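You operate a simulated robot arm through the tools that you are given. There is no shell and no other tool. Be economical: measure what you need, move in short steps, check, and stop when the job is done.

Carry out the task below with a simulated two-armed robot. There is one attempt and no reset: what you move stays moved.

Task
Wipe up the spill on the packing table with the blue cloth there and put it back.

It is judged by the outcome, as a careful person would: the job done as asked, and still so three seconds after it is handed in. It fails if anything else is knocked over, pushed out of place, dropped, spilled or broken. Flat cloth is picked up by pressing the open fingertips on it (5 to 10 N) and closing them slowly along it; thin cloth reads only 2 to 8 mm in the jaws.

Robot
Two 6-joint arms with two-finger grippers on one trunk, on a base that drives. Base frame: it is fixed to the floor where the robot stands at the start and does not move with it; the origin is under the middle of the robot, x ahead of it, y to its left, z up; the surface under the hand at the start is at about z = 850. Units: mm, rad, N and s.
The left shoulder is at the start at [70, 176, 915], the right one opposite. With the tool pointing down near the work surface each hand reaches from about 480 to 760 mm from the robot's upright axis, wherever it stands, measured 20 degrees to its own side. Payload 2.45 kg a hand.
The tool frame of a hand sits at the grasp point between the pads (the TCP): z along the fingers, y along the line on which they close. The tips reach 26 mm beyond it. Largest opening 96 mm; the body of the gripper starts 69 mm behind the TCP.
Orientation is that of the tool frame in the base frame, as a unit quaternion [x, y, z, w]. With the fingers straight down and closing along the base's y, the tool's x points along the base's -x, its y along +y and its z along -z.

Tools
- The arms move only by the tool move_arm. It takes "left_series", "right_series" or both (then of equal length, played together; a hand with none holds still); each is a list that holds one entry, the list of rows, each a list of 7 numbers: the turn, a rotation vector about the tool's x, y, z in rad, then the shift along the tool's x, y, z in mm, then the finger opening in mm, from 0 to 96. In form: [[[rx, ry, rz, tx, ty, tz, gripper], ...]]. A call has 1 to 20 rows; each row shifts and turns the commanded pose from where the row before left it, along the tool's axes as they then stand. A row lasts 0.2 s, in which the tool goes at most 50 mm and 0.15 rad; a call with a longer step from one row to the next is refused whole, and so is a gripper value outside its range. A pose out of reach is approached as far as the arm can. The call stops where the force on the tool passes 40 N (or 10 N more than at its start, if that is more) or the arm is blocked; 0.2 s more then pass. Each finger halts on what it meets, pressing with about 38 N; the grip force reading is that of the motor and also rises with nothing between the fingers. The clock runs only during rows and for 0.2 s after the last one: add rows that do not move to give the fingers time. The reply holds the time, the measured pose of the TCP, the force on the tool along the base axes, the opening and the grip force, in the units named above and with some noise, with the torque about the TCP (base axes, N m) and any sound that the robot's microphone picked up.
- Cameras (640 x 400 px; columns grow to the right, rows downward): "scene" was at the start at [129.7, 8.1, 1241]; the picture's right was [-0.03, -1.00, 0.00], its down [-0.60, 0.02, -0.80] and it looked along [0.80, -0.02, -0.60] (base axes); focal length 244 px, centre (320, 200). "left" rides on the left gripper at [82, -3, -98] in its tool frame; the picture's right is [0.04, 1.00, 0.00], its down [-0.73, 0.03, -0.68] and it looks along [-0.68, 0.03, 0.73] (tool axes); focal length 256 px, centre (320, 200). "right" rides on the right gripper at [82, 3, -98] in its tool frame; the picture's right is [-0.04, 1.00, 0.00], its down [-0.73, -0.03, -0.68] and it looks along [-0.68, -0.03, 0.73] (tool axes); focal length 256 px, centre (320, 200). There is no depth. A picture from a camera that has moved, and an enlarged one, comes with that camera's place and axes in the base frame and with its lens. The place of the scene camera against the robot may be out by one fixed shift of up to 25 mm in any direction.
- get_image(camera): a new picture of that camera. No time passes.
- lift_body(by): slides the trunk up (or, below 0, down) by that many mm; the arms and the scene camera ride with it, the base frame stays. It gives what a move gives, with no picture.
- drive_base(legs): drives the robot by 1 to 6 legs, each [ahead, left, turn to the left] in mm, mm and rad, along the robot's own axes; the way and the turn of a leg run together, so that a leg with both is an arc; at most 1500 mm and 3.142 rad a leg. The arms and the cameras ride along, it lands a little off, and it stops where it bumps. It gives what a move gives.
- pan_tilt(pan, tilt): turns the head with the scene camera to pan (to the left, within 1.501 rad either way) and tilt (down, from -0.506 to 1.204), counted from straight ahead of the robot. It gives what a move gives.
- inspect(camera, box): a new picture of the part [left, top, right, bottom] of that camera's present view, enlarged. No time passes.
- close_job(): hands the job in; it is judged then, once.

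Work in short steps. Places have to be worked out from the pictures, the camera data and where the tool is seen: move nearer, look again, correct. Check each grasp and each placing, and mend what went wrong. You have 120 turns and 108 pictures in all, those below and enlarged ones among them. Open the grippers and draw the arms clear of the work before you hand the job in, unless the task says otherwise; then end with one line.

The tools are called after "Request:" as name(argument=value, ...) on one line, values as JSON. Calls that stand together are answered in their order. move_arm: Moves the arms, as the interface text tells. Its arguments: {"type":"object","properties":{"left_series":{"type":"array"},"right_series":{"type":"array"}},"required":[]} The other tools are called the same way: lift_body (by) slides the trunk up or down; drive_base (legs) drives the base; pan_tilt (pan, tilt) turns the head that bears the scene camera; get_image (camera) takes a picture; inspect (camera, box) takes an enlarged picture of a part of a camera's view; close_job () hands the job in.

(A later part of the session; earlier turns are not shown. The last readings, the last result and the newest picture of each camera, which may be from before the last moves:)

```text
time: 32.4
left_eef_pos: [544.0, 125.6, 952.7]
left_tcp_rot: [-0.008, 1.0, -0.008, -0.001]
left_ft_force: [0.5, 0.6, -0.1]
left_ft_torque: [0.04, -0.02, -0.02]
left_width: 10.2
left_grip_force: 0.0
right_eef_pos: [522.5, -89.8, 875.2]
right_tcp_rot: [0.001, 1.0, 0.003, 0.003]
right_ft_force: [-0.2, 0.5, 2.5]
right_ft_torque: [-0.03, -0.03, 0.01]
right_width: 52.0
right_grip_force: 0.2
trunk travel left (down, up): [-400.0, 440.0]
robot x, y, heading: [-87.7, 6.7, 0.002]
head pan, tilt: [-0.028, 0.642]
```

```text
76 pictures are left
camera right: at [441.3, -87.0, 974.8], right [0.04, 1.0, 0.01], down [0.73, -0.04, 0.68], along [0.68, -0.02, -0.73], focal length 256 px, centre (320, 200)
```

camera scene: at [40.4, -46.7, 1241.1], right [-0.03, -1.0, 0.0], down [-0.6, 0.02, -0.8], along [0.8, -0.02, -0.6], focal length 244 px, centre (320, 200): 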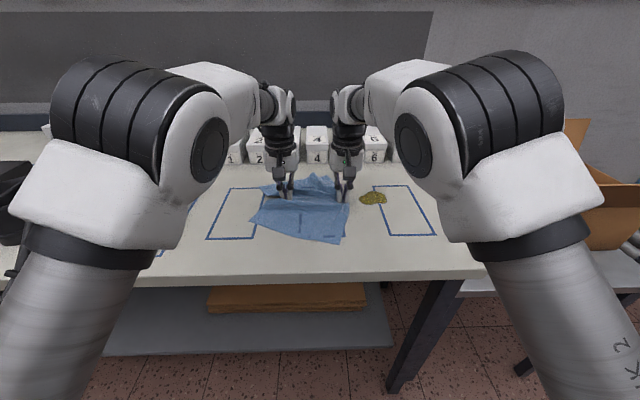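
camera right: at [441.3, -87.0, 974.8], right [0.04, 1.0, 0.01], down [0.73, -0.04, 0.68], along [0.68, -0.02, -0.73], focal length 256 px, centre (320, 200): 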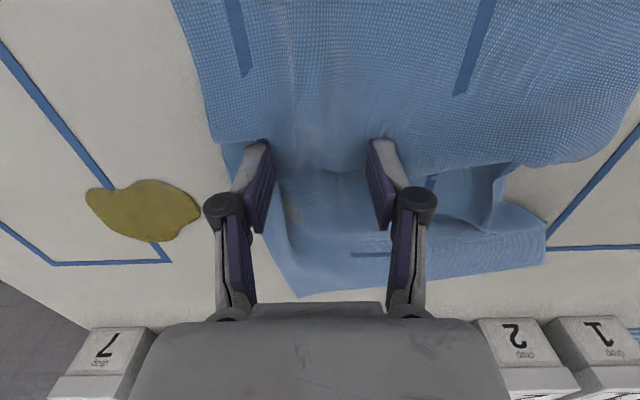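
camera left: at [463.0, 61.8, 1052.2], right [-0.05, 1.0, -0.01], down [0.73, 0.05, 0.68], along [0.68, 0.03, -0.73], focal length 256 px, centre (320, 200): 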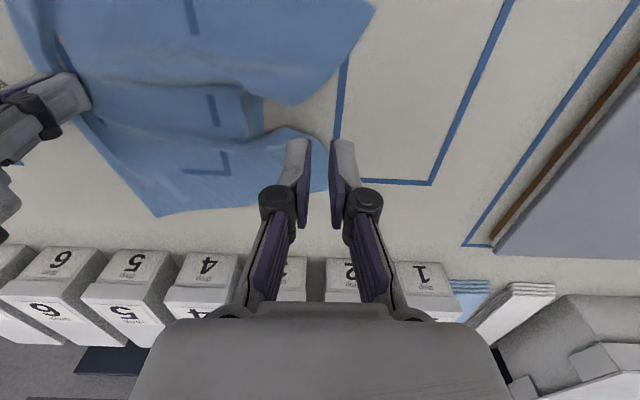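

I press slightly harder and slide 110 mm to the right, dragging the cloth over the spill.

Request:
move_arm(right_series=[[[0, 0, 0, 0, 0, 0.6, 52], [0, 0, 0, 0, -10, 0, 52], [0, 0, 0, 0, -10, 0, 52], [0, 0, 0, 0, -10, 0, 52], [0, 0, 0, 0, -10, 0, 52], [0, 0, 0, 0, -10, 0, 52], [0, 0, 0, 0, -10, 0, 52], [0, 0, 0, 0, -10, 0, 52], [0, 0, 0, 0, -10, 0, 52], [0, 0, 0, 0, -10, 0, 52], [0, 0, 0, 0, -10, 0, 52], [0, 0, 0, 0, -10, 0, 52], [0, 0, 0, 0, 0, 0, 52]]])

Request:
get_image(camera="right")

Request:
inspect(camera="scene", box=[220, 130, 470, 286])

```text
time: 35.2
left_eef_pos: [543.7, 126.0, 953.9]
left_tcp_rot: [-0.008, 1.0, -0.008, -0.001]
left_ft_force: [0.3, 0.3, -0.8]
left_ft_torque: [-0.02, 0.01, 0.0]
left_width: 9.8
left_grip_force: 0.1
right_eef_pos: [521.4, -198.7, 875.1]
right_tcp_rot: [0.001, 1.0, 0.003, 0.003]
right_ft_force: [-0.1, 0.2, 12.2]
right_ft_torque: [0.08, -0.05, 0.01]
right_width: 51.0
right_grip_force: 7.1
trunk travel left (down, up): [-400.0, 440.0]
robot x, y, heading: [-88.3, 4.5, 0.0]
head pan, tilt: [-0.028, 0.642]
```

```text
75 pictures are left
camera right: at [440.8, -196.9, 974.2], right [0.04, 1.0, 0.01], down [0.73, -0.03, 0.68], along [0.68, -0.03, -0.73], focal length 256 px, centre (320, 200)
```

right: 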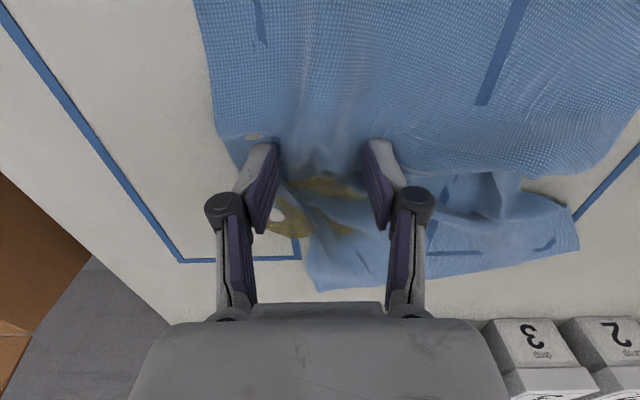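

```text
2.56 times, centred on (345, 208) of scene
camera zoom: at [39.8, 14.6, 1241.1], right [-0.03, -1.0, 0.0], down [-0.6, 0.02, -0.8], along [0.8, -0.02, -0.6], focal length 623 px, centre (256, 180)
```

zoom: 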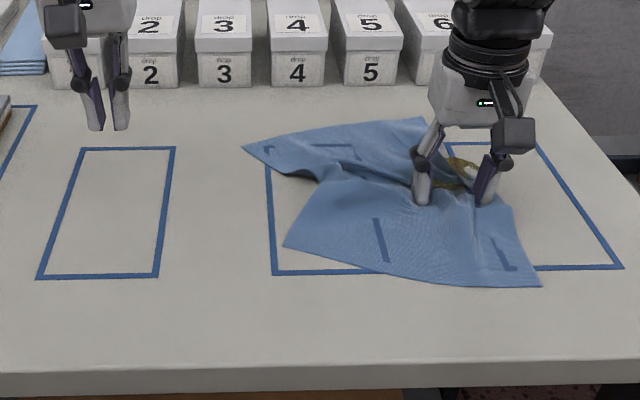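

Dragging works and the spill is already partly soaked up. I lift, move to x≈565 over the spill's middle, press and rub.

Request:
move_arm(right_series=[[[0, 0, 0, 0, -10, 0, 52], [0, 0, 0, 0, -10, 0, 52], [0, 0, 0, 0, 0, -15, 52], [0, 0, 0, -20, 20, -5, 30], [0, 0, 0, -25, 20, 0, 30], [0, 0, 0, 0, 0, 0, 30]]])

Request:
get_image(camera="right")

```text
time: 36.6
left_eef_pos: [544.5, 125.5, 953.1]
left_tcp_rot: [-0.007, 1.0, -0.007, -0.001]
left_ft_force: [0.9, 0.2, 0.0]
left_ft_torque: [0.01, 0.02, 0.04]
left_width: 9.7
left_grip_force: 0.0
right_eef_pos: [566.2, -179.0, 895.0]
right_tcp_rot: [0.001, 1.0, 0.002, 0.002]
right_ft_force: [0.1, -1.3, 0.0]
right_ft_torque: [0.01, -0.04, 0.03]
right_width: 30.2
right_grip_force: 0.0
trunk travel left (down, up): [-400.0, 440.0]
robot x, y, heading: [-91.8, 6.4, 0.003]
head pan, tilt: [-0.028, 0.642]
```

```text
73 pictures are left
camera right: at [486.2, -176.5, 994.2], right [0.04, 1.0, 0.01], down [0.73, -0.03, 0.68], along [0.68, -0.02, -0.73], focal length 256 px, centre (320, 200)
```

right: 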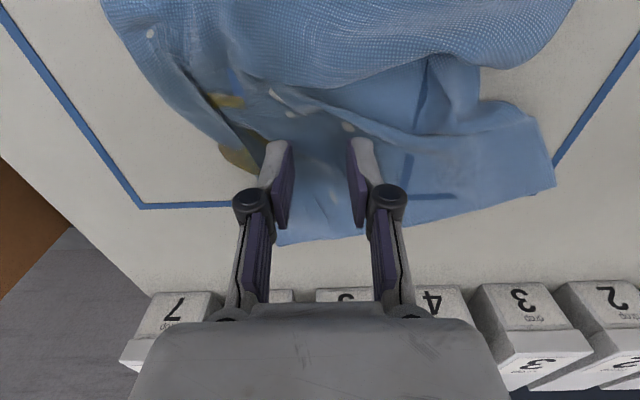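

Remaining spill peeks out just right of the fingers. I press down here and slide 75 mm right over it, then back a little.

Request:
move_arm(right_series=[[[0, 0, 0, 0, 0, 10, 30], [0, 0, 0, 0, 0, 6, 30], [0, 0, 0, 0, 0, 2, 30], [0, 0, 0, 0, 0, 1, 30], [0, 0, 0, 0, 0, 0, 30]]])

```text
time: 37.8
left_eef_pos: [543.0, 126.7, 954.3]
left_tcp_rot: [-0.008, 1.0, -0.008, -0.001]
left_ft_force: [0.8, -0.3, -0.6]
left_ft_torque: [-0.01, -0.01, 0.0]
left_width: 10.1
left_grip_force: 0.1
right_eef_pos: [567.2, -178.9, 877.9]
right_tcp_rot: [0.001, 1.0, 0.002, 0.004]
right_ft_force: [3.0, -1.5, 11.6]
right_ft_torque: [-0.26, -0.08, 0.07]
right_width: 30.8
right_grip_force: 0.6
trunk travel left (down, up): [-400.0, 440.0]
robot x, y, heading: [-87.3, 6.1, 0.002]
head pan, tilt: [-0.028, 0.642]
```

11.6 N of contact is good; I slide right.

Request:
move_arm(right_series=[[[0, 0, 0, 0, -10, 0, 30], [0, 0, 0, 0, -10, 0, 30], [0, 0, 0, 0, -10, 0, 30], [0, 0, 0, 0, -10, 0, 30], [0, 0, 0, 0, -10, 0, 30], [0, 0, 0, 0, -10, 0, 30], [0, 0, 0, 0, -10, 0, 30], [0, 0, 0, 0, -5, 0, 30], [0, 0, 0, 0, 0, 0, 30]]])

Request:
get_image(camera="right")

Request:
inspect(camera="scene", box=[270, 130, 520, 286])

```text
time: 39.8
left_eef_pos: [542.9, 126.1, 954.8]
left_tcp_rot: [-0.007, 1.0, -0.008, -0.001]
left_ft_force: [0.1, 0.2, 0.0]
left_ft_torque: [-0.01, 0.0, -0.04]
left_width: 10.1
left_grip_force: 0.0
right_eef_pos: [565.1, -254.9, 874.7]
right_tcp_rot: [0.001, 1.0, 0.002, 0.004]
right_ft_force: [0.2, 2.0, 15.5]
right_ft_torque: [0.19, 0.06, -0.01]
right_width: 31.3
right_grip_force: 0.1
trunk travel left (down, up): [-400.0, 440.0]
robot x, y, heading: [-87.4, 9.4, -0.006]
head pan, tilt: [-0.028, 0.642]
```

```text
72 pictures are left
camera right: at [484.6, -251.8, 975.6], right [0.04, 1.0, 0.01], down [0.73, -0.03, 0.68], along [0.68, -0.03, -0.73], focal length 256 px, centre (320, 200)
```

right: 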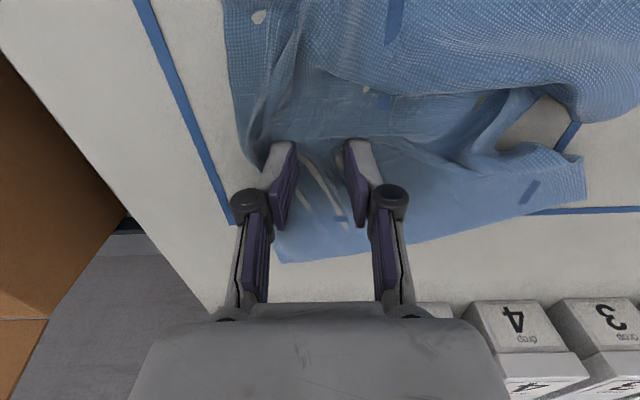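

```text
2.56 times, centred on (395, 208) of scene
camera zoom: at [38.8, 15.2, 1241.3], right [-0.03, -1.0, 0.0], down [-0.6, 0.01, -0.8], along [0.8, -0.02, -0.6], focal length 623 px, centre (128, 180)
```

zoom: 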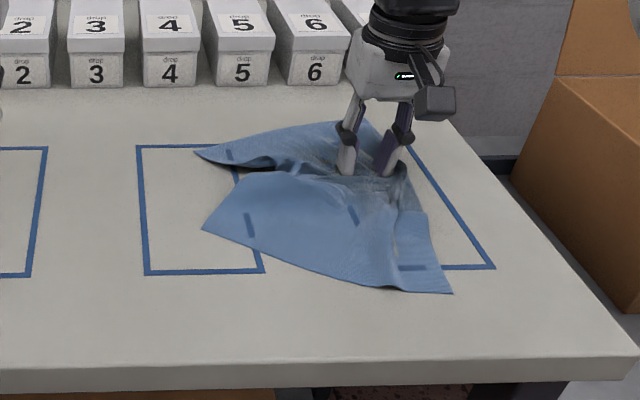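

The visible spill has gone under the cloth. Now I rub over the whole spill area, x 530–595 and y -250 to -175, with cloth under the tips.

Request:
move_arm(right_series=[[[0, 0, 0, 0, 10, 0, 30], [0, 0, 0, 0, 10, 0, 30], [0, 0, 0, 0, 10, 0, 30], [0, 0, 0, 0, 10, 0, 30], [0, 0, 0, 10, 0, 0, 30], [0, 0, 0, 10, 0, 0, 30], [0, 0, 0, 10, 0, 0, 30], [0, 0, 0, 0, -10, 0, 30], [0, 0, 0, 0, -10, 0, 30], [0, 0, 0, -10, 0, 0, 30], [0, 0, 0, -10, 0, 0, 30], [0, 0, 0, -10, 0, 0, 30], [0, 0, 0, -10, 0, 0, 30], [0, 0, 0, -10, 0, 0, 30], [0, 0, 0, 0, 10, 0, 30], [0, 0, 0, 0, 10, 0, 30], [0, 0, 0, 0, -10, 0, 30], [0, 0, 0, 0, -10, 0, 30], [0, 0, 0, 0, -10, 0, 30], [0, 0, 0, 0, 0, 0, 30]]])

Request:
get_image(camera="right")

Request:
inspect(camera="scene", box=[270, 130, 520, 286])

```text
time: 44.0
left_eef_pos: [542.5, 128.0, 954.1]
left_tcp_rot: [-0.007, 1.0, -0.008, 0.001]
left_ft_force: [0.0, -0.2, 0.2]
left_ft_torque: [0.02, 0.01, 0.02]
left_width: 9.9
left_grip_force: 0.0
right_eef_pos: [586.4, -245.0, 876.6]
right_tcp_rot: [0.001, 1.0, 0.001, 0.004]
right_ft_force: [2.7, 0.6, 11.1]
right_ft_torque: [0.12, -0.01, -0.06]
right_width: 29.0
right_grip_force: 0.1
trunk travel left (down, up): [-400.0, 440.0]
robot x, y, heading: [-87.2, 5.0, -0.002]
head pan, tilt: [-0.028, 0.642]
```

```text
70 pictures are left
camera right: at [504.7, -241.3, 975.9], right [0.04, 1.0, 0.0], down [0.73, -0.03, 0.68], along [0.68, -0.03, -0.73], focal length 256 px, centre (320, 200)
```

right: 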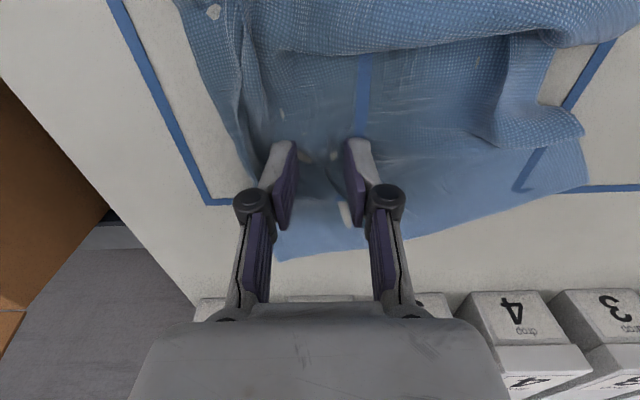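

```text
2.56 times, centred on (395, 208) of scene
camera zoom: at [38.9, 15.4, 1241.3], right [-0.03, -1.0, 0.0], down [-0.6, 0.01, -0.8], along [0.8, -0.02, -0.6], focal length 623 px, centre (128, 180)
```

zoom: 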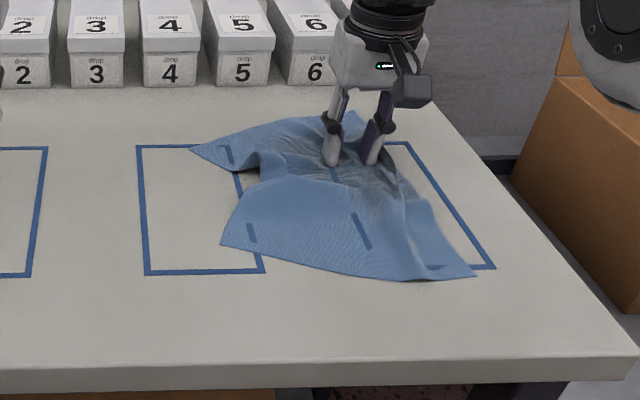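

The table shows clean wherever it's exposed. I lift the right hand clear to see the whole cloth.

Request:
move_arm(right_series=[[[0, 0, 0, 0, 0, -20, 30], [0, 0, 0, 0, 0, -40, 30], [0, 0, 0, 0, -40, -20, 30], [0, 0, 0, 0, -45, 0, 30], [0, 0, 0, 0, -45, 0, 30], [0, 0, 0, 0, 0, 0, 30]]])

Request:
inspect(camera="scene", box=[240, 130, 490, 286])

Request:
get_image(camera="right")

```text
time: 45.4
left_eef_pos: [543.4, 127.9, 952.1]
left_tcp_rot: [-0.008, 1.0, -0.008, -0.001]
left_ft_force: [-0.1, -0.2, 0.1]
left_ft_torque: [-0.02, 0.04, -0.03]
left_width: 9.8
left_grip_force: 0.0
right_eef_pos: [585.8, -375.6, 954.1]
right_tcp_rot: [0.001, 1.0, 0.003, 0.003]
right_ft_force: [0.1, -0.2, 0.3]
right_ft_torque: [-0.01, -0.01, 0.0]
right_width: 30.3
right_grip_force: 0.0
trunk travel left (down, up): [-400.0, 440.0]
robot x, y, heading: [-92.0, 10.8, 0.001]
head pan, tilt: [-0.028, 0.642]
```

```text
2.56 times, centred on (365, 208) of scene
camera zoom: at [40.4, 15.3, 1241.1], right [-0.03, -1.0, 0.0], down [-0.6, 0.01, -0.8], along [0.8, -0.02, -0.6], focal length 623 px, centre (205, 180)
```

zoom: 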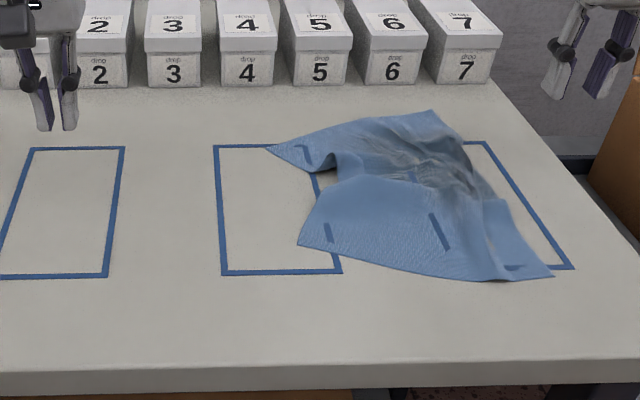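

```text
67 pictures are left
camera right: at [504.7, -371.9, 1054.4], right [0.04, 1.0, 0.0], down [0.73, -0.03, 0.68], along [0.68, -0.03, -0.73], focal length 256 px, centre (320, 200)
```

right: 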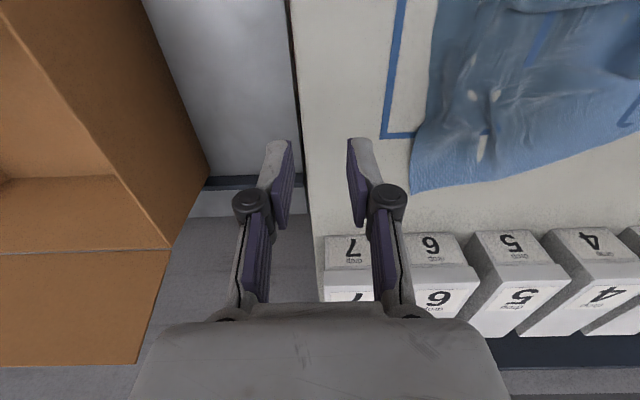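

The table is clean around the edges of the spill area. The cloth is over it, somewhat bunched, with corners at about FL (619,-83), NL (462,-97), FR (697,-293) and NR (411,-311). I'll drag it back left with the left hand by its two left corners, so I tuck the right hand in and drive the robot right.

Request:
move_arm(right_series=[[[0, 0, 0, 10, 40, -10, 30], [0, 0, 0, 10, 45, -10, 30], [0, 0, 0, 10, 45, -10, 30], [0, 0, 0, 10, 45, -10, 30], [0, 0, 0, 10, 45, 0, 30], [0, 0, 0, 0, 0, 0, 30]]])

Request:
drive_base(legs=[[0, -195, 0]])

Request:
get_image(camera="scene")

Request:
get_image(camera="left")

```text
time: 46.8
left_eef_pos: [544.1, 125.8, 952.2]
left_tcp_rot: [-0.007, 1.0, -0.007, -0.001]
left_ft_force: [-0.1, -0.7, 0.3]
left_ft_torque: [0.03, -0.01, 0.01]
left_width: 10.1
left_grip_force: 0.1
right_eef_pos: [535.2, -157.8, 996.2]
right_tcp_rot: [0.002, 1.0, 0.004, 0.002]
right_ft_force: [0.5, -0.3, 0.2]
right_ft_torque: [0.04, 0.02, 0.02]
right_width: 29.9
right_grip_force: 0.1
trunk travel left (down, up): [-400.0, 440.0]
robot x, y, heading: [-86.0, 6.4, 0.004]
head pan, tilt: [-0.028, 0.642]
```

```text
time: 48.4
left_eef_pos: [544.5, -71.3, 953.1]
left_tcp_rot: [-0.006, 1.0, -0.007, -0.001]
left_ft_force: [-0.4, 0.3, 0.7]
left_ft_torque: [0.06, 0.0, 0.01]
left_width: 10.1
left_grip_force: 0.0
right_eef_pos: [535.7, -352.3, 997.3]
right_tcp_rot: [0.001, 1.0, 0.003, 0.003]
right_ft_force: [-0.1, -0.5, -0.2]
right_ft_torque: [0.02, 0.0, -0.02]
right_width: 30.0
right_grip_force: 0.1
trunk travel left (down, up): [-400.0, 440.0]
robot x, y, heading: [-88.8, -190.4, -0.0]
head pan, tilt: [-0.028, 0.642]
```

```text
66 pictures are left
camera scene: at [40.8, -182.6, 1241.0], right [-0.03, -1.0, 0.0], down [-0.6, 0.02, -0.8], along [0.8, -0.02, -0.6], focal length 244 px, centre (320, 200)
```

scene: 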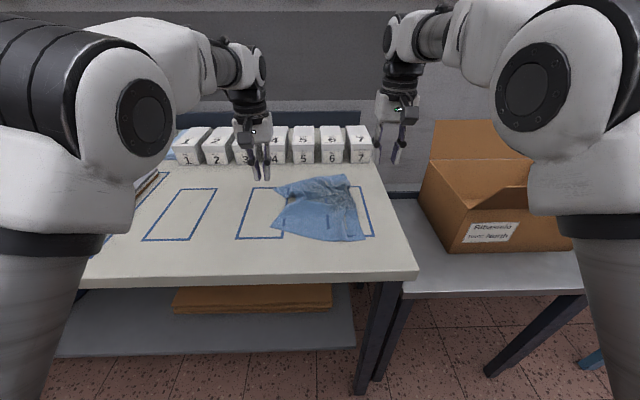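

```text
65 pictures are left
camera left: at [463.7, -74.7, 1051.8], right [-0.05, 1.0, -0.01], down [0.73, 0.05, 0.68], along [0.68, 0.03, -0.74], focal length 256 px, centre (320, 200)
```

left: 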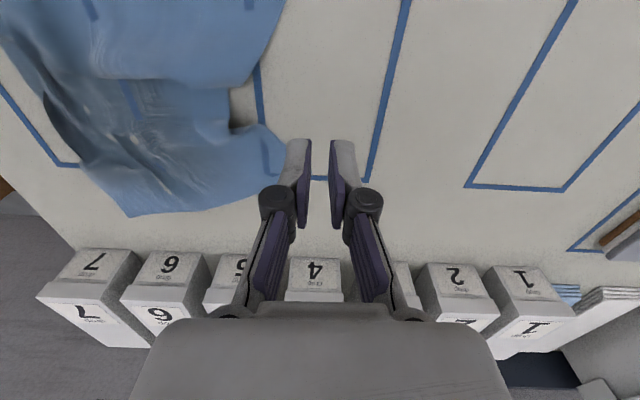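

The left hand needs a bit more inner room; I drive another 45 mm right.

Request:
drive_base(legs=[[0, -45, 0]])

Request:
move_arm(left_series=[[[-0.014, 0, 0.014, 15, -2, 0, 30], [0, 0, 0, 20, -3, 10, 30], [0, 0, 0, 20, -3, 15, 30], [0, 0, 0, 10, -4, 15, 30], [0, 0, 0, 0, 0, 15, 30], [0, 0, 0, 0, 0, 0, 30]]])

Request:
get_image(camera="left")

Request:
get_image(camera="scene")

```text
time: 49.3
left_eef_pos: [543.4, -117.4, 953.1]
left_tcp_rot: [-0.007, 1.0, -0.006, -0.001]
left_ft_force: [1.2, -0.7, 0.3]
left_ft_torque: [0.02, 0.02, 0.0]
left_width: 10.2
left_grip_force: 0.1
right_eef_pos: [536.7, -398.3, 996.7]
right_tcp_rot: [0.002, 1.0, 0.004, 0.002]
right_ft_force: [-0.4, 0.0, -0.9]
right_ft_torque: [0.06, -0.01, 0.02]
right_width: 30.2
right_grip_force: 0.0
trunk travel left (down, up): [-400.0, 440.0]
robot x, y, heading: [-85.8, -235.9, 0.001]
head pan, tilt: [-0.028, 0.642]
```

```text
time: 50.7
left_eef_pos: [477.8, -126.4, 899.9]
left_tcp_rot: [-0.001, 1.0, -0.004, 0.002]
left_ft_force: [0.4, 0.4, 0.1]
left_ft_torque: [0.01, 0.0, 0.03]
left_width: 29.7
left_grip_force: 0.1
right_eef_pos: [536.1, -398.0, 996.3]
right_tcp_rot: [0.002, 1.0, 0.003, 0.002]
right_ft_force: [0.3, 0.5, -0.5]
right_ft_torque: [0.01, 0.0, 0.0]
right_width: 30.1
right_grip_force: 0.0
trunk travel left (down, up): [-400.0, 440.0]
robot x, y, heading: [-86.4, -238.1, 0.001]
head pan, tilt: [-0.028, 0.642]
```

```text
64 pictures are left
camera left: at [397.9, -130.4, 999.0], right [-0.04, 1.0, -0.01], down [0.73, 0.04, 0.68], along [0.68, 0.02, -0.73], focal length 256 px, centre (320, 200)
```

left: 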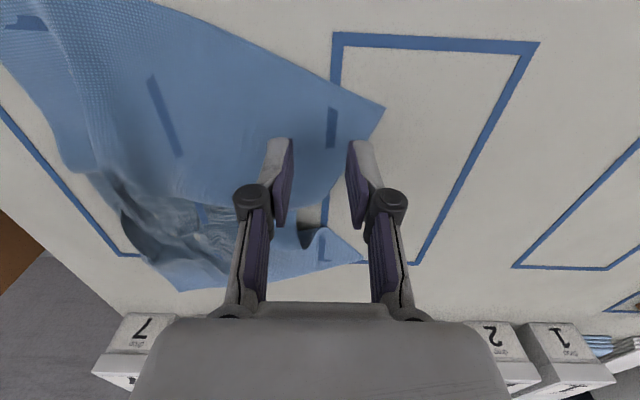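

```text
63 pictures are left
camera scene: at [40.7, -227.0, 1241.0], right [-0.03, -1.0, 0.0], down [-0.6, 0.02, -0.8], along [0.8, -0.02, -0.6], focal length 244 px, centre (320, 200)
```

scene: 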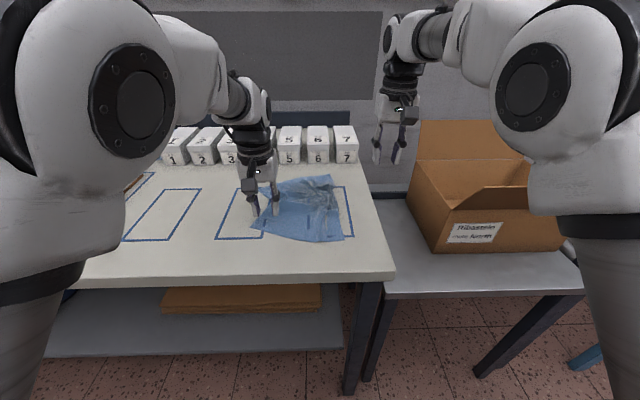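

Both left fingertips are over the near-left flap, with its corner at about (460,-91). I lower to contact.

Request:
move_arm(left_series=[[[0, 0, 0, 0, 0, 12, 30], [0, 0, 0, 0, 0, 9, 30], [0, 0, 0, 0, 0, 3, 30], [0, 0, 0, 0, 0, 0.7, 30], [0, 0, 0, 0, 0, 0, 30]]])

```text
time: 51.9
left_eef_pos: [479.4, -123.2, 878.3]
left_tcp_rot: [-0.004, 1.0, -0.008, 0.003]
left_ft_force: [0.1, 0.1, -1.0]
left_ft_torque: [0.01, -0.02, 0.0]
left_width: 29.7
left_grip_force: 0.0
right_eef_pos: [535.2, -396.8, 997.0]
right_tcp_rot: [0.001, 1.0, 0.002, 0.004]
right_ft_force: [0.5, 0.8, 0.1]
right_ft_torque: [0.01, 0.0, 0.01]
right_width: 30.1
right_grip_force: 0.1
trunk travel left (down, up): [-400.0, 440.0]
robot x, y, heading: [-85.1, -235.0, 0.006]
head pan, tilt: [-0.028, 0.642]
```

Request:
move_arm(left_series=[[[0, 0, 0, 0, 5, 1, 30], [0, 0, 0, 0, 0, 1, 30], [0, 0, 0, 0, 0, 0, 30]]])

```text
time: 52.7
left_eef_pos: [478.5, -120.8, 876.1]
left_tcp_rot: [-0.003, 1.0, -0.004, 0.002]
left_ft_force: [-0.1, -1.0, 19.1]
left_ft_torque: [-0.12, 0.01, -0.02]
left_width: 31.1
left_grip_force: 6.2
right_eef_pos: [535.2, -396.8, 998.2]
right_tcp_rot: [0.002, 1.0, 0.003, 0.004]
right_ft_force: [-0.6, -0.3, 0.4]
right_ft_torque: [0.01, -0.01, 0.02]
right_width: 30.0
right_grip_force: 0.1
trunk travel left (down, up): [-400.0, 440.0]
robot x, y, heading: [-89.1, -238.9, -0.002]
head pan, tilt: [-0.028, 0.642]
```

Contact at 19 N; I ease off a little and drag this corner toward the robot and left.

Request:
move_arm(left_series=[[[0, 0, 0, 0, 0, -0.6, 30], [0, 0, 0, 8, 4, 0, 30], [0, 0, 0, 8, 4, 0, 30], [0, 0, 0, 8, 4, 0, 30], [0, 0, 0, 8, 6, 0, 30], [0, 0, 0, 8, 8, 0, 30], [0, 0, 0, 6, 8, 0, 30], [0, 0, 0, 6, 8, 0, 30], [0, 0, 0, 0, 10, 0, 30], [0, 0, 0, 0, 10, 0, 30], [0, 0, 0, 0, 10, 0, 30], [0, 0, 0, 0, 10, 0, 30], [0, 0, 0, 0, 10, 0, 30], [0, 0, 0, 0, 10, 0, 30], [0, 0, 0, 0, 0, 0, 30]]])

Request:
get_image(camera="left")

Request:
inspect(camera="scene", box=[170, 140, 420, 296])

```text
time: 55.9
left_eef_pos: [425.7, -20.4, 872.7]
left_tcp_rot: [0.0, 1.0, 0.0, 0.001]
left_ft_force: [0.2, -0.9, 15.6]
left_ft_torque: [0.0, 0.01, 0.0]
left_width: 32.1
left_grip_force: 0.0
right_eef_pos: [534.4, -398.2, 998.5]
right_tcp_rot: [0.003, 1.0, 0.003, 0.004]
right_ft_force: [0.8, -0.4, -0.2]
right_ft_torque: [-0.04, -0.03, 0.03]
right_width: 29.7
right_grip_force: 0.1
trunk travel left (down, up): [-400.0, 440.0]
robot x, y, heading: [-88.1, -238.5, 0.009]
head pan, tilt: [-0.028, 0.642]
```

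```text
62 pictures are left
camera left: at [344.9, -25.6, 972.0], right [-0.04, 1.0, 0.0], down [0.73, 0.03, 0.68], along [0.68, 0.03, -0.73], focal length 256 px, centre (320, 200)
```

left: 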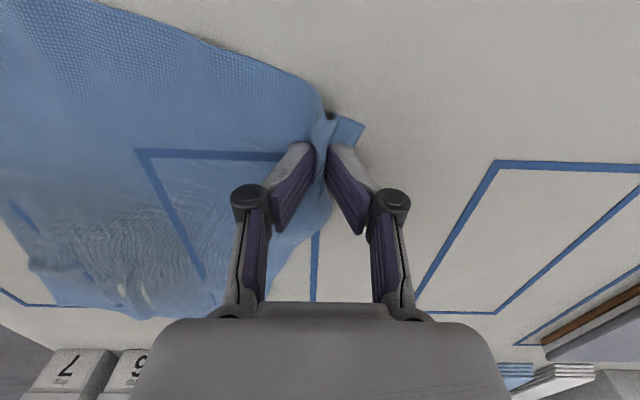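

```text
2.56 times, centred on (295, 218) of scene
camera zoom: at [38.5, -227.8, 1241.4], right [-0.03, -1.0, 0.0], down [-0.6, 0.02, -0.8], along [0.8, -0.02, -0.6], focal length 623 px, centre (384, 154)
```

zoom: 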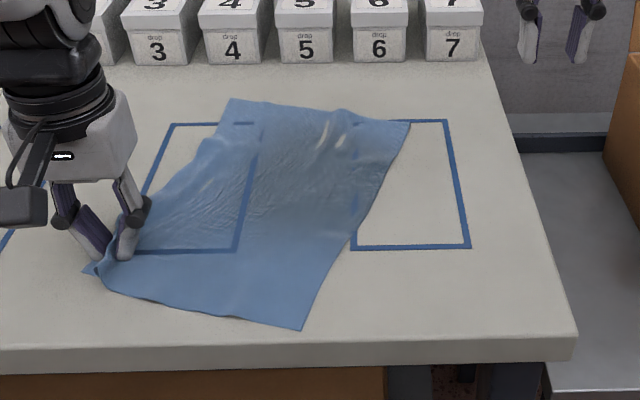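

Excellent: that drag unfolded the cloth almost flat, with corners now about FL (672,-78), NL (405,-6), FR (624,-288), NR (339,-187). It needs to move about 250 mm left and turn slightly, so next I drag the far-left corner. I lift, drive 40 mm ahead for reach, and hover over that corner.

Request:
move_arm(left_series=[[[0, 0, 0, 0, 0, -20, 30], [0, 0, 0, 0, 0, -30, 30], [0, 0, 0, -30, -10, -10, 30], [0, 0, 0, -40, -15, 0, 30], [0, 0, 0, -40, -15, 0, 30], [0, 0, 0, -40, -15, 0, 30], [0, 0, 0, -25, -15, 0, 30], [0, 0, 0, 0, 0, 0, 30]]])

Request:
drive_base(legs=[[40, 0, 0]])

Request:
get_image(camera="left")

Request:
inspect(camera="scene", box=[170, 140, 420, 296])

```text
time: 57.7
left_eef_pos: [603.3, -90.4, 931.1]
left_tcp_rot: [0.0, 1.0, 0.0, -0.001]
left_ft_force: [-0.3, 0.2, -0.9]
left_ft_torque: [0.01, -0.02, -0.03]
left_width: 30.2
left_grip_force: 0.0
right_eef_pos: [535.3, -397.0, 996.7]
right_tcp_rot: [0.002, 1.0, 0.003, 0.003]
right_ft_force: [0.2, -0.2, -1.1]
right_ft_torque: [-0.02, 0.02, -0.02]
right_width: 29.7
right_grip_force: 0.1
trunk travel left (down, up): [-400.0, 440.0]
robot x, y, heading: [-88.0, -234.2, 0.005]
head pan, tilt: [-0.028, 0.642]
```

```text
time: 58.5
left_eef_pos: [642.8, -90.4, 930.4]
left_tcp_rot: [0.0, 1.0, 0.0, -0.002]
left_ft_force: [-0.1, 0.0, -0.1]
left_ft_torque: [0.01, 0.04, 0.02]
left_width: 30.0
left_grip_force: 0.1
right_eef_pos: [576.9, -397.1, 995.6]
right_tcp_rot: [0.002, 1.0, 0.003, 0.002]
right_ft_force: [0.3, -0.1, -1.1]
right_ft_torque: [0.0, 0.04, 0.01]
right_width: 30.1
right_grip_force: 0.1
trunk travel left (down, up): [-400.0, 440.0]
robot x, y, heading: [-48.9, -235.9, 0.003]
head pan, tilt: [-0.028, 0.642]
```

```text
60 pictures are left
camera left: at [563.1, -94.7, 1029.4], right [-0.04, 1.0, 0.0], down [0.74, 0.03, 0.68], along [0.68, 0.03, -0.74], focal length 256 px, centre (320, 200)
```

left: 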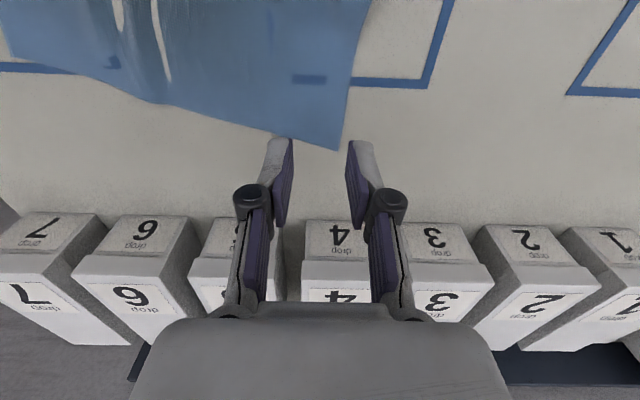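

```text
2.56 times, centred on (295, 218) of scene
camera zoom: at [82.3, -226.8, 1240.9], right [-0.03, -1.0, 0.0], down [-0.6, 0.02, -0.8], along [0.8, -0.02, -0.6], focal length 623 px, centre (384, 154)
```

zoom: 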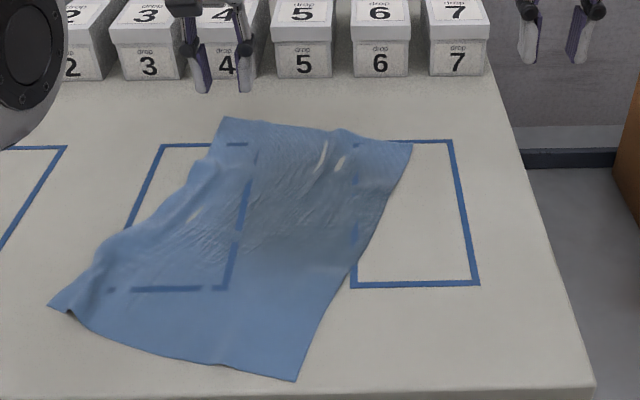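

The far-left corner is at (673,-75). I press at (650,-107), just inside it.

Request:
move_arm(left_series=[[[0, 0, 0, -7, -17, 10, 30], [0, 0, 0, 0, 0, 20, 30], [0, 0, 0, 0, 0, 17, 30], [0, 0, 0, 0, 0, 5, 30], [0, 0, 0, 0, 0, 2, 30], [0, 0, 0, 0, 0, 0, 30]]])

```text
time: 60.0
left_eef_pos: [649.1, -107.3, 878.7]
left_tcp_rot: [0.0, 1.0, 0.0, -0.001]
left_ft_force: [-0.3, 0.4, 1.8]
left_ft_torque: [0.01, 0.02, -0.03]
left_width: 29.9
left_grip_force: 0.0
right_eef_pos: [575.4, -397.2, 996.9]
right_tcp_rot: [0.002, 1.0, 0.003, 0.002]
right_ft_force: [-0.1, 0.3, 0.5]
right_ft_torque: [-0.01, -0.01, 0.03]
right_width: 29.8
right_grip_force: 0.0
trunk travel left (down, up): [-400.0, 440.0]
robot x, y, heading: [-50.9, -234.7, -0.002]
head pan, tilt: [-0.028, 0.642]
```

First touch; I press 1.3 mm more and drag 150 mm left.

Request:
move_arm(left_series=[[[0, 0, 0, 0, 0, 0.8, 30], [0, 0, 0, 0, 0, 0.5, 30], [0, 0, 0, 0, 10, 0, 30], [0, 0, 0, 0, 10, 0, 30], [0, 0, 0, 0, 10, 0, 30], [0, 0, 0, 0, 10, 0, 30], [0, 0, 0, 0, 10, 0, 30], [0, 0, 0, 0, 10, 0, 30], [0, 0, 0, 0, 10, 0, 30], [0, 0, 0, 0, 10, 0, 30], [0, 0, 0, 0, 10, 0, 30], [0, 0, 0, 0, 10, 0, 30], [0, 0, 0, 0, 10, 0, 30], [0, 0, 0, 0, 10, 0, 30], [0, 0, 0, 0, 10, 0, 30], [0, 0, 0, 0, 10, 0, 30], [0, 0, 0, 0, 10, 0, 30], [0, 0, 0, 0, 0, 0, 30]]])

Request:
get_image(camera="left")

Request:
inspect(camera="scene", box=[170, 140, 420, 296])

```text
time: 63.8
left_eef_pos: [648.9, 42.0, 877.0]
left_tcp_rot: [-0.001, 1.0, 0.0, 0.0]
left_ft_force: [-0.4, -0.3, 9.8]
left_ft_torque: [-0.03, 0.0, -0.02]
left_width: 30.6
left_grip_force: 0.1
right_eef_pos: [575.1, -397.7, 996.2]
right_tcp_rot: [0.002, 1.0, 0.004, 0.003]
right_ft_force: [-0.1, 0.6, 0.2]
right_ft_torque: [-0.01, 0.0, 0.04]
right_width: 30.1
right_grip_force: 0.1
trunk travel left (down, up): [-400.0, 440.0]
robot x, y, heading: [-46.2, -233.6, 0.002]
head pan, tilt: [-0.028, 0.642]
```

```text
58 pictures are left
camera left: at [567.7, 38.1, 975.7], right [-0.04, 1.0, 0.0], down [0.73, 0.03, 0.68], along [0.68, 0.03, -0.73], focal length 256 px, centre (320, 200)
```

left: 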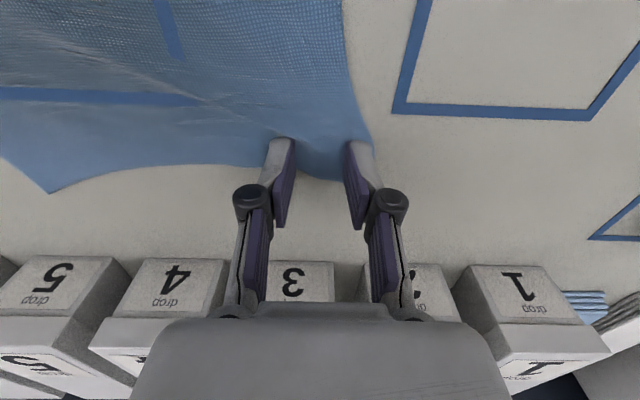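

```text
2.56 times, centred on (295, 218) of scene
camera zoom: at [79.6, -227.3, 1241.2], right [-0.03, -1.0, 0.0], down [-0.6, 0.02, -0.8], along [0.8, -0.02, -0.6], focal length 623 px, centre (384, 154)
```

zoom: 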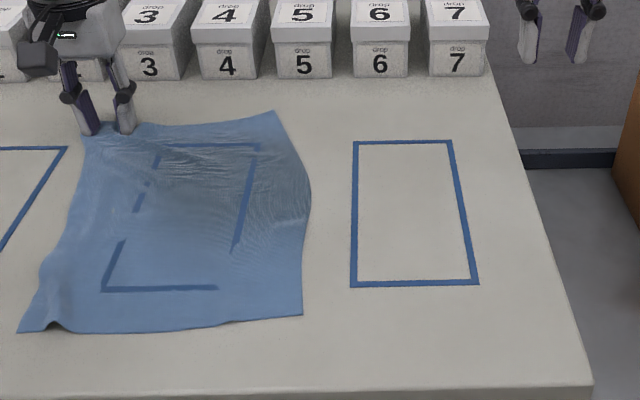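

Great: the spill spot is now exposed and clean, and the cloth is nearly flat at y≈-187 to 70. It still needs about 150–190 mm left. Next is the near-left corner (386,28): I press inside it at (420, 0).

Request:
move_arm(left_series=[[[0, 0, 0, 0, 0, -20, 30], [0, 0, 0, 10, 0, -25, 30], [0, 0, 0, 45, -8, 0, 30], [0, 0, 0, 45, -8, 0, 30], [0, 0, 0, 45, -8, 0, 30], [0, 0, 0, 45, -10, 0, 30], [0, 0, 0, 39, -8, 15, 30], [0, 0, 0, 0, 0, 15, 30], [0, 0, 0, 0, 0, 0, 30]]])

Request:
get_image(camera="left")

Request:
inspect(camera="scene", box=[170, 140, 420, 296])

```text
time: 65.8
left_eef_pos: [418.8, 0.4, 891.4]
left_tcp_rot: [0.001, 1.0, 0.0, -0.001]
left_ft_force: [-0.3, -0.7, 0.0]
left_ft_torque: [0.02, -0.04, 0.04]
left_width: 29.8
left_grip_force: 0.1
right_eef_pos: [576.1, -396.9, 996.9]
right_tcp_rot: [0.001, 1.0, 0.003, 0.003]
right_ft_force: [0.1, 0.6, 0.4]
right_ft_torque: [0.03, -0.03, -0.03]
right_width: 29.8
right_grip_force: 0.2
trunk travel left (down, up): [-400.0, 440.0]
robot x, y, heading: [-48.8, -235.4, 0.002]
head pan, tilt: [-0.028, 0.642]
```

```text
56 pictures are left
camera left: at [339.0, -4.0, 990.1], right [-0.04, 1.0, 0.0], down [0.73, 0.03, 0.68], along [0.68, 0.03, -0.73], focal length 256 px, centre (320, 200)
```

left: 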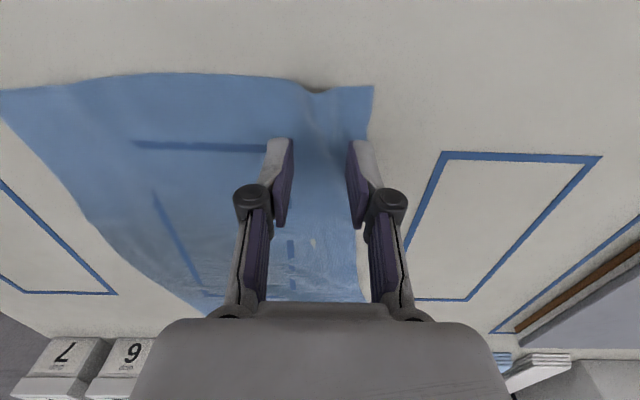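

```text
2.56 times, centred on (295, 218) of scene
camera zoom: at [80.1, -226.9, 1241.1], right [-0.03, -1.0, 0.0], down [-0.6, 0.02, -0.8], along [0.8, -0.02, -0.6], focal length 623 px, centre (384, 154)
```

zoom: 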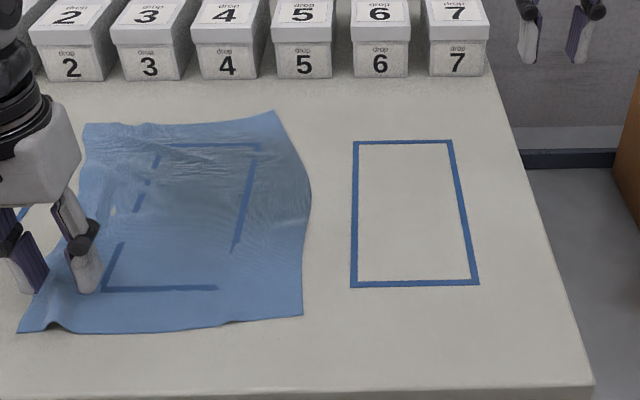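

The near-left corner is at (387,26). I shift 8 mm inward, lower to touch, then press.

Request:
move_arm(left_series=[[[0, 0, 0, 0, -8, 8, 30], [0, 0, 0, 0, 0, 4, 30], [0, 0, 0, 0, 0, 2, 30], [0, 0, 0, 0, 0, 0, 30]]])

```text
time: 66.8
left_eef_pos: [420.6, -6.8, 877.5]
left_tcp_rot: [0.0, 1.0, 0.0, -0.001]
left_ft_force: [-0.2, -0.2, 2.1]
left_ft_torque: [0.03, 0.0, -0.01]
left_width: 30.1
left_grip_force: 0.5
right_eef_pos: [576.3, -397.3, 996.9]
right_tcp_rot: [0.001, 1.0, 0.002, 0.003]
right_ft_force: [-0.1, -0.4, 0.1]
right_ft_torque: [-0.02, 0.02, 0.02]
right_width: 29.8
right_grip_force: 0.1
trunk travel left (down, up): [-400.0, 440.0]
robot x, y, heading: [-48.4, -236.5, -0.002]
head pan, tilt: [-0.028, 0.642]
```

Touching; press 1.3 mm more and drag 110 mm left.

Request:
move_arm(left_series=[[[0, 0, 0, 0, 0, 0.8, 30], [0, 0, 0, 0, 0, 0.5, 30], [0, 0, 0, 0, 10, 0, 30], [0, 0, 0, 0, 10, 0, 30], [0, 0, 0, 0, 10, 0, 30], [0, 0, 0, 0, 10, 0, 30], [0, 0, 0, 0, 10, 0, 30], [0, 0, 0, 0, 10, 0, 30], [0, 0, 0, 0, 10, 0, 30], [0, 0, 0, 0, 10, 0, 30], [0, 0, 0, 0, 10, 0, 30], [0, 0, 0, 0, 10, 0, 30], [0, 0, 0, 0, 10, 0, 30], [0, 0, 0, 0, 0, 0, 30]]])

Request:
get_image(camera="left")

Request:
inspect(camera="scene", box=[120, 140, 370, 296])

```text
time: 69.8
left_eef_pos: [419.6, 102.8, 876.8]
left_tcp_rot: [0.0, 1.0, 0.0, -0.001]
left_ft_force: [1.3, -0.6, 12.9]
left_ft_torque: [-0.04, -0.06, 0.0]
left_width: 27.3
left_grip_force: 0.0
right_eef_pos: [576.5, -397.7, 997.0]
right_tcp_rot: [0.002, 1.0, 0.004, 0.002]
right_ft_force: [0.6, -0.3, 0.2]
right_ft_torque: [0.01, 0.0, 0.0]
right_width: 29.9
right_grip_force: 0.1
trunk travel left (down, up): [-400.0, 440.0]
robot x, y, heading: [-46.4, -234.5, 0.003]
head pan, tilt: [-0.028, 0.642]
```

```text
54 pictures are left
camera left: at [339.0, 97.9, 975.6], right [-0.04, 1.0, 0.0], down [0.73, 0.03, 0.68], along [0.68, 0.03, -0.73], focal length 256 px, centre (320, 200)
```

left: 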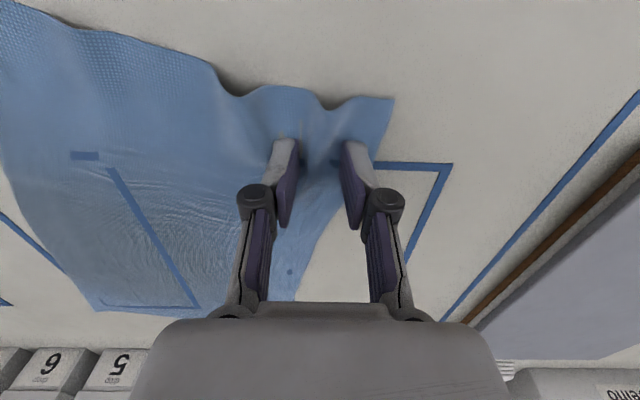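

```text
2.56 times, centred on (245, 218) of scene
camera zoom: at [79.5, -227.9, 1241.3], right [-0.03, -1.0, 0.0], down [-0.6, 0.02, -0.8], along [0.8, -0.02, -0.6], focal length 623 px, centre (512, 154)
```

zoom: 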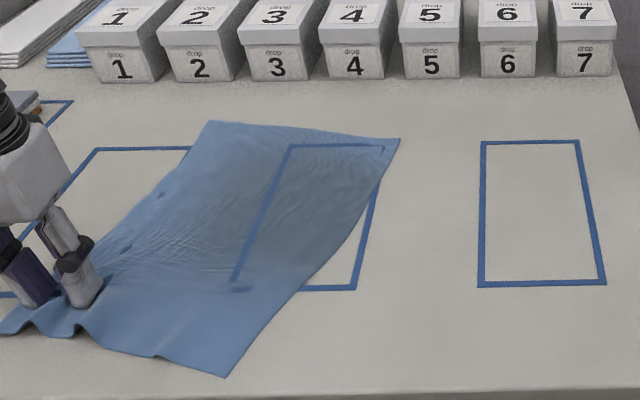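

The cloth skewed a bit as expected; next is the far-left corner (676,84). To keep it within reach I raise the hand, move it ahead, and drive the robot 150 mm left.

Request:
move_arm(left_series=[[[0, 0, 0, 0, 0, -20, 30], [0, 0, 0, 0, 0, -35, 30], [0, 0, 0, -40, -25, -5, 30], [0, 0, 0, -40, -25, 0, 30], [0, 0, 0, -40, -25, 0, 30], [0, 0, 0, -40, -25, 0, 30], [0, 0, 0, -20, -5, 0, 30], [0, 0, 0, 0, 0, 0, 30]]])

Request:
drive_base(legs=[[0, 150, 0]])

Request:
get_image(camera="left")

```text
time: 71.5
left_eef_pos: [600.1, -3.5, 936.3]
left_tcp_rot: [-0.001, 1.0, 0.0, -0.001]
left_ft_force: [-0.6, 0.8, 0.3]
left_ft_torque: [-0.03, 0.02, -0.01]
left_width: 29.9
left_grip_force: 0.0
right_eef_pos: [574.1, -398.2, 995.6]
right_tcp_rot: [0.002, 1.0, 0.004, 0.002]
right_ft_force: [-0.4, 0.2, 0.5]
right_ft_torque: [0.0, -0.04, 0.02]
right_width: 29.8
right_grip_force: 0.0
trunk travel left (down, up): [-400.0, 440.0]
robot x, y, heading: [-48.6, -237.2, 0.001]
head pan, tilt: [-0.028, 0.642]
```

```text
time: 72.9
left_eef_pos: [600.3, 147.2, 936.0]
left_tcp_rot: [0.0, 1.0, -0.001, -0.001]
left_ft_force: [0.3, 0.1, 0.0]
left_ft_torque: [-0.05, -0.03, 0.03]
left_width: 30.1
left_grip_force: 0.1
right_eef_pos: [574.8, -245.8, 997.0]
right_tcp_rot: [0.001, 1.0, 0.002, 0.002]
right_ft_force: [-0.2, -0.2, -0.4]
right_ft_torque: [-0.07, -0.04, -0.01]
right_width: 30.1
right_grip_force: 0.1
trunk travel left (down, up): [-400.0, 440.0]
robot x, y, heading: [-51.7, -85.0, -0.001]
head pan, tilt: [-0.028, 0.642]
```

```text
52 pictures are left
camera left: at [519.9, 143.0, 1034.4], right [-0.04, 1.0, 0.0], down [0.73, 0.03, 0.68], along [0.68, 0.03, -0.74], focal length 256 px, centre (320, 200)
```

left: 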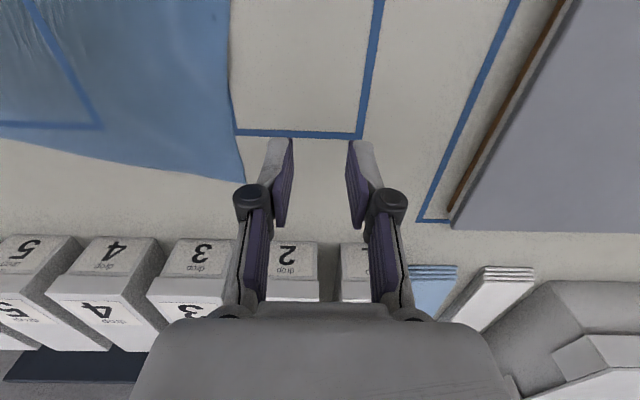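

The far-left corner is at (670,79). I press at (648,46).

Request:
move_arm(left_series=[[[0, 0, 0, -16, -34, 0, 30], [0, 0, 0, -16, -34, 0, 30], [0, 0, 0, -16, -33, 16, 30], [0, 0, 0, 0, 0, 22, 30], [0, 0, 0, 0, 0, 14, 30], [0, 0, 0, 0, 0, 5, 30], [0, 0, 0, 0, 0, 1.5, 30], [0, 0, 0, 0, 0, 0, 30]]])

```text
time: 74.7
left_eef_pos: [647.7, 45.8, 877.7]
left_tcp_rot: [0.002, 1.0, -0.001, -0.001]
left_ft_force: [-0.9, 0.5, 0.3]
left_ft_torque: [0.04, -0.04, 0.01]
left_width: 29.8
left_grip_force: 0.1
right_eef_pos: [576.0, -248.0, 996.2]
right_tcp_rot: [0.002, 1.0, 0.002, 0.003]
right_ft_force: [0.6, 0.6, -0.4]
right_ft_torque: [-0.02, 0.01, 0.01]
right_width: 29.9
right_grip_force: 0.0
trunk travel left (down, up): [-400.0, 440.0]
robot x, y, heading: [-50.3, -84.5, 0.001]
head pan, tilt: [-0.028, 0.642]
```

Just above contact; I press 2 mm more and drag 140 mm left and 20 mm ahead.

Request:
move_arm(left_series=[[[0, 0, 0, 0, 0, 1, 30], [0, 0, 0, 0, 0, 1, 30], [0, 0, 0, -2, 10, 0, 30], [0, 0, 0, -2, 10, 0, 30], [0, 0, 0, -2, 10, 0, 30], [0, 0, 0, -2, 10, 0, 30], [0, 0, 0, -2, 10, 0, 30], [0, 0, 0, -2, 10, 0, 30], [0, 0, 0, -2, 10, 0, 30], [0, 0, 0, -2, 10, 0, 30], [0, 0, 0, -2, 10, 0, 30], [0, 0, 0, -2, 10, 0, 30], [0, 0, 0, 0, 10, 0, 30], [0, 0, 0, 0, 10, 0, 30], [0, 0, 0, 0, 10, 0, 30], [0, 0, 0, 0, 10, 0, 30], [0, 0, 0, 0, 0, 0, 30]]])

Request:
get_image(camera="left")

Request:
get_image(camera="scene")

```text
time: 78.3
left_eef_pos: [667.1, 185.7, 876.1]
left_tcp_rot: [0.0, 1.0, 0.0, 0.0]
left_ft_force: [0.6, -0.1, 13.8]
left_ft_torque: [-0.08, -0.02, 0.02]
left_width: 31.2
left_grip_force: 0.2
right_eef_pos: [575.3, -248.7, 996.2]
right_tcp_rot: [0.002, 1.0, 0.004, 0.002]
right_ft_force: [-0.1, -0.6, 0.7]
right_ft_torque: [0.0, -0.02, -0.05]
right_width: 30.1
right_grip_force: 0.0
trunk travel left (down, up): [-400.0, 440.0]
robot x, y, heading: [-48.0, -86.0, 0.002]
head pan, tilt: [-0.028, 0.642]
```

```text
51 pictures are left
camera left: at [586.4, 181.0, 975.5], right [-0.04, 1.0, 0.0], down [0.73, 0.03, 0.68], along [0.68, 0.03, -0.73], focal length 256 px, centre (320, 200)
```

left: 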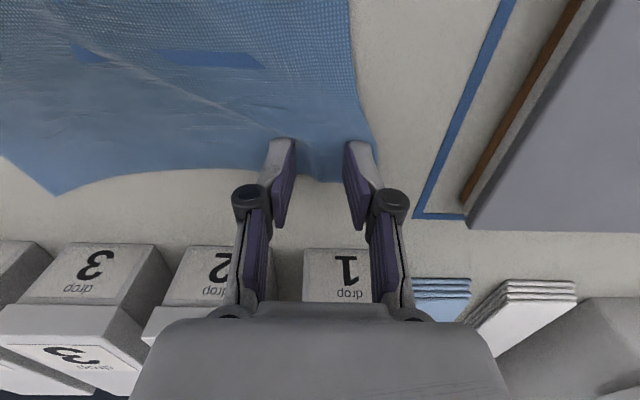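

```text
50 pictures are left
camera scene: at [79.1, -78.1, 1241.2], right [-0.03, -1.0, 0.0], down [-0.6, 0.02, -0.8], along [0.8, -0.02, -0.6], focal length 244 px, centre (320, 200)
```

scene: 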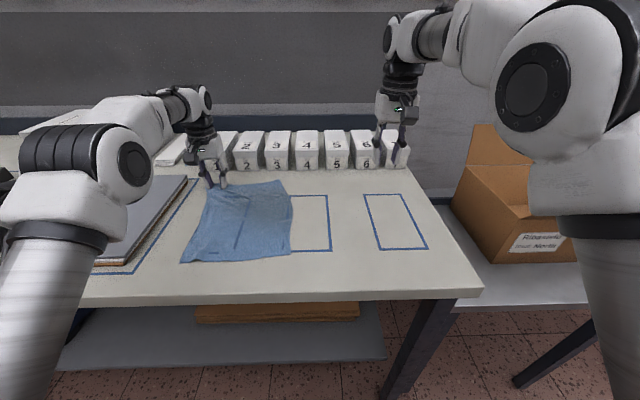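

Close to its place now. I lift the hand clear and look at the whole cloth.

Request:
move_arm(left_series=[[[0, 0, 0, 0, 0, -20, 30], [0, 0, 0, 0, 0, -40, 30], [0, 0, 0, 0, 10, -45, 30], [0, 0, 0, 10, 20, -45, 30], [0, 0, 0, 0, 0, 0, 30]]])

Request:
inspect(camera="scene", box=[150, 140, 450, 327])

Request:
get_image(camera="left")

```text
refused: row 4 steps farther than a row can; nothing moved
```

```text
2.13 times, centred on (300, 234) of scene
camera zoom: at [79.1, -78.1, 1241.2], right [-0.03, -1.0, 0.0], down [-0.6, 0.02, -0.8], along [0.8, -0.02, -0.6], focal length 520 px, centre (363, 128)
```

zoom: 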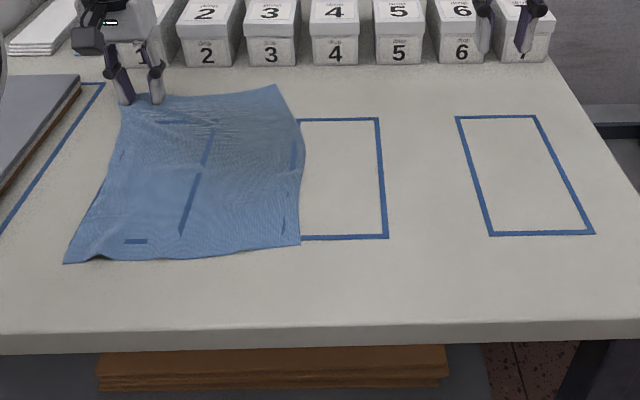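

```text
48 pictures are left
camera left: at [586.4, 181.0, 975.5], right [-0.04, 1.0, 0.0], down [0.73, 0.03, 0.68], along [0.68, 0.03, -0.73], focal length 256 px, centre (320, 200)
```

left: 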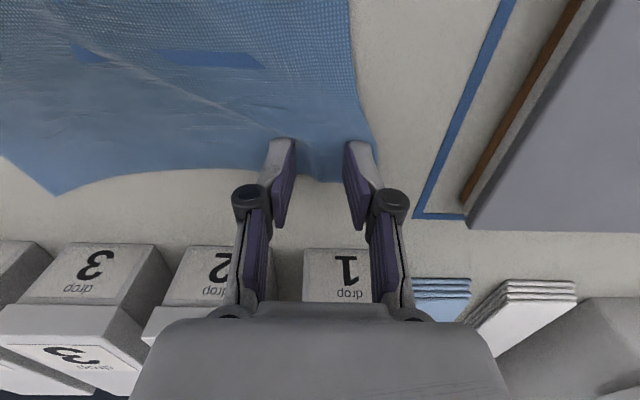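

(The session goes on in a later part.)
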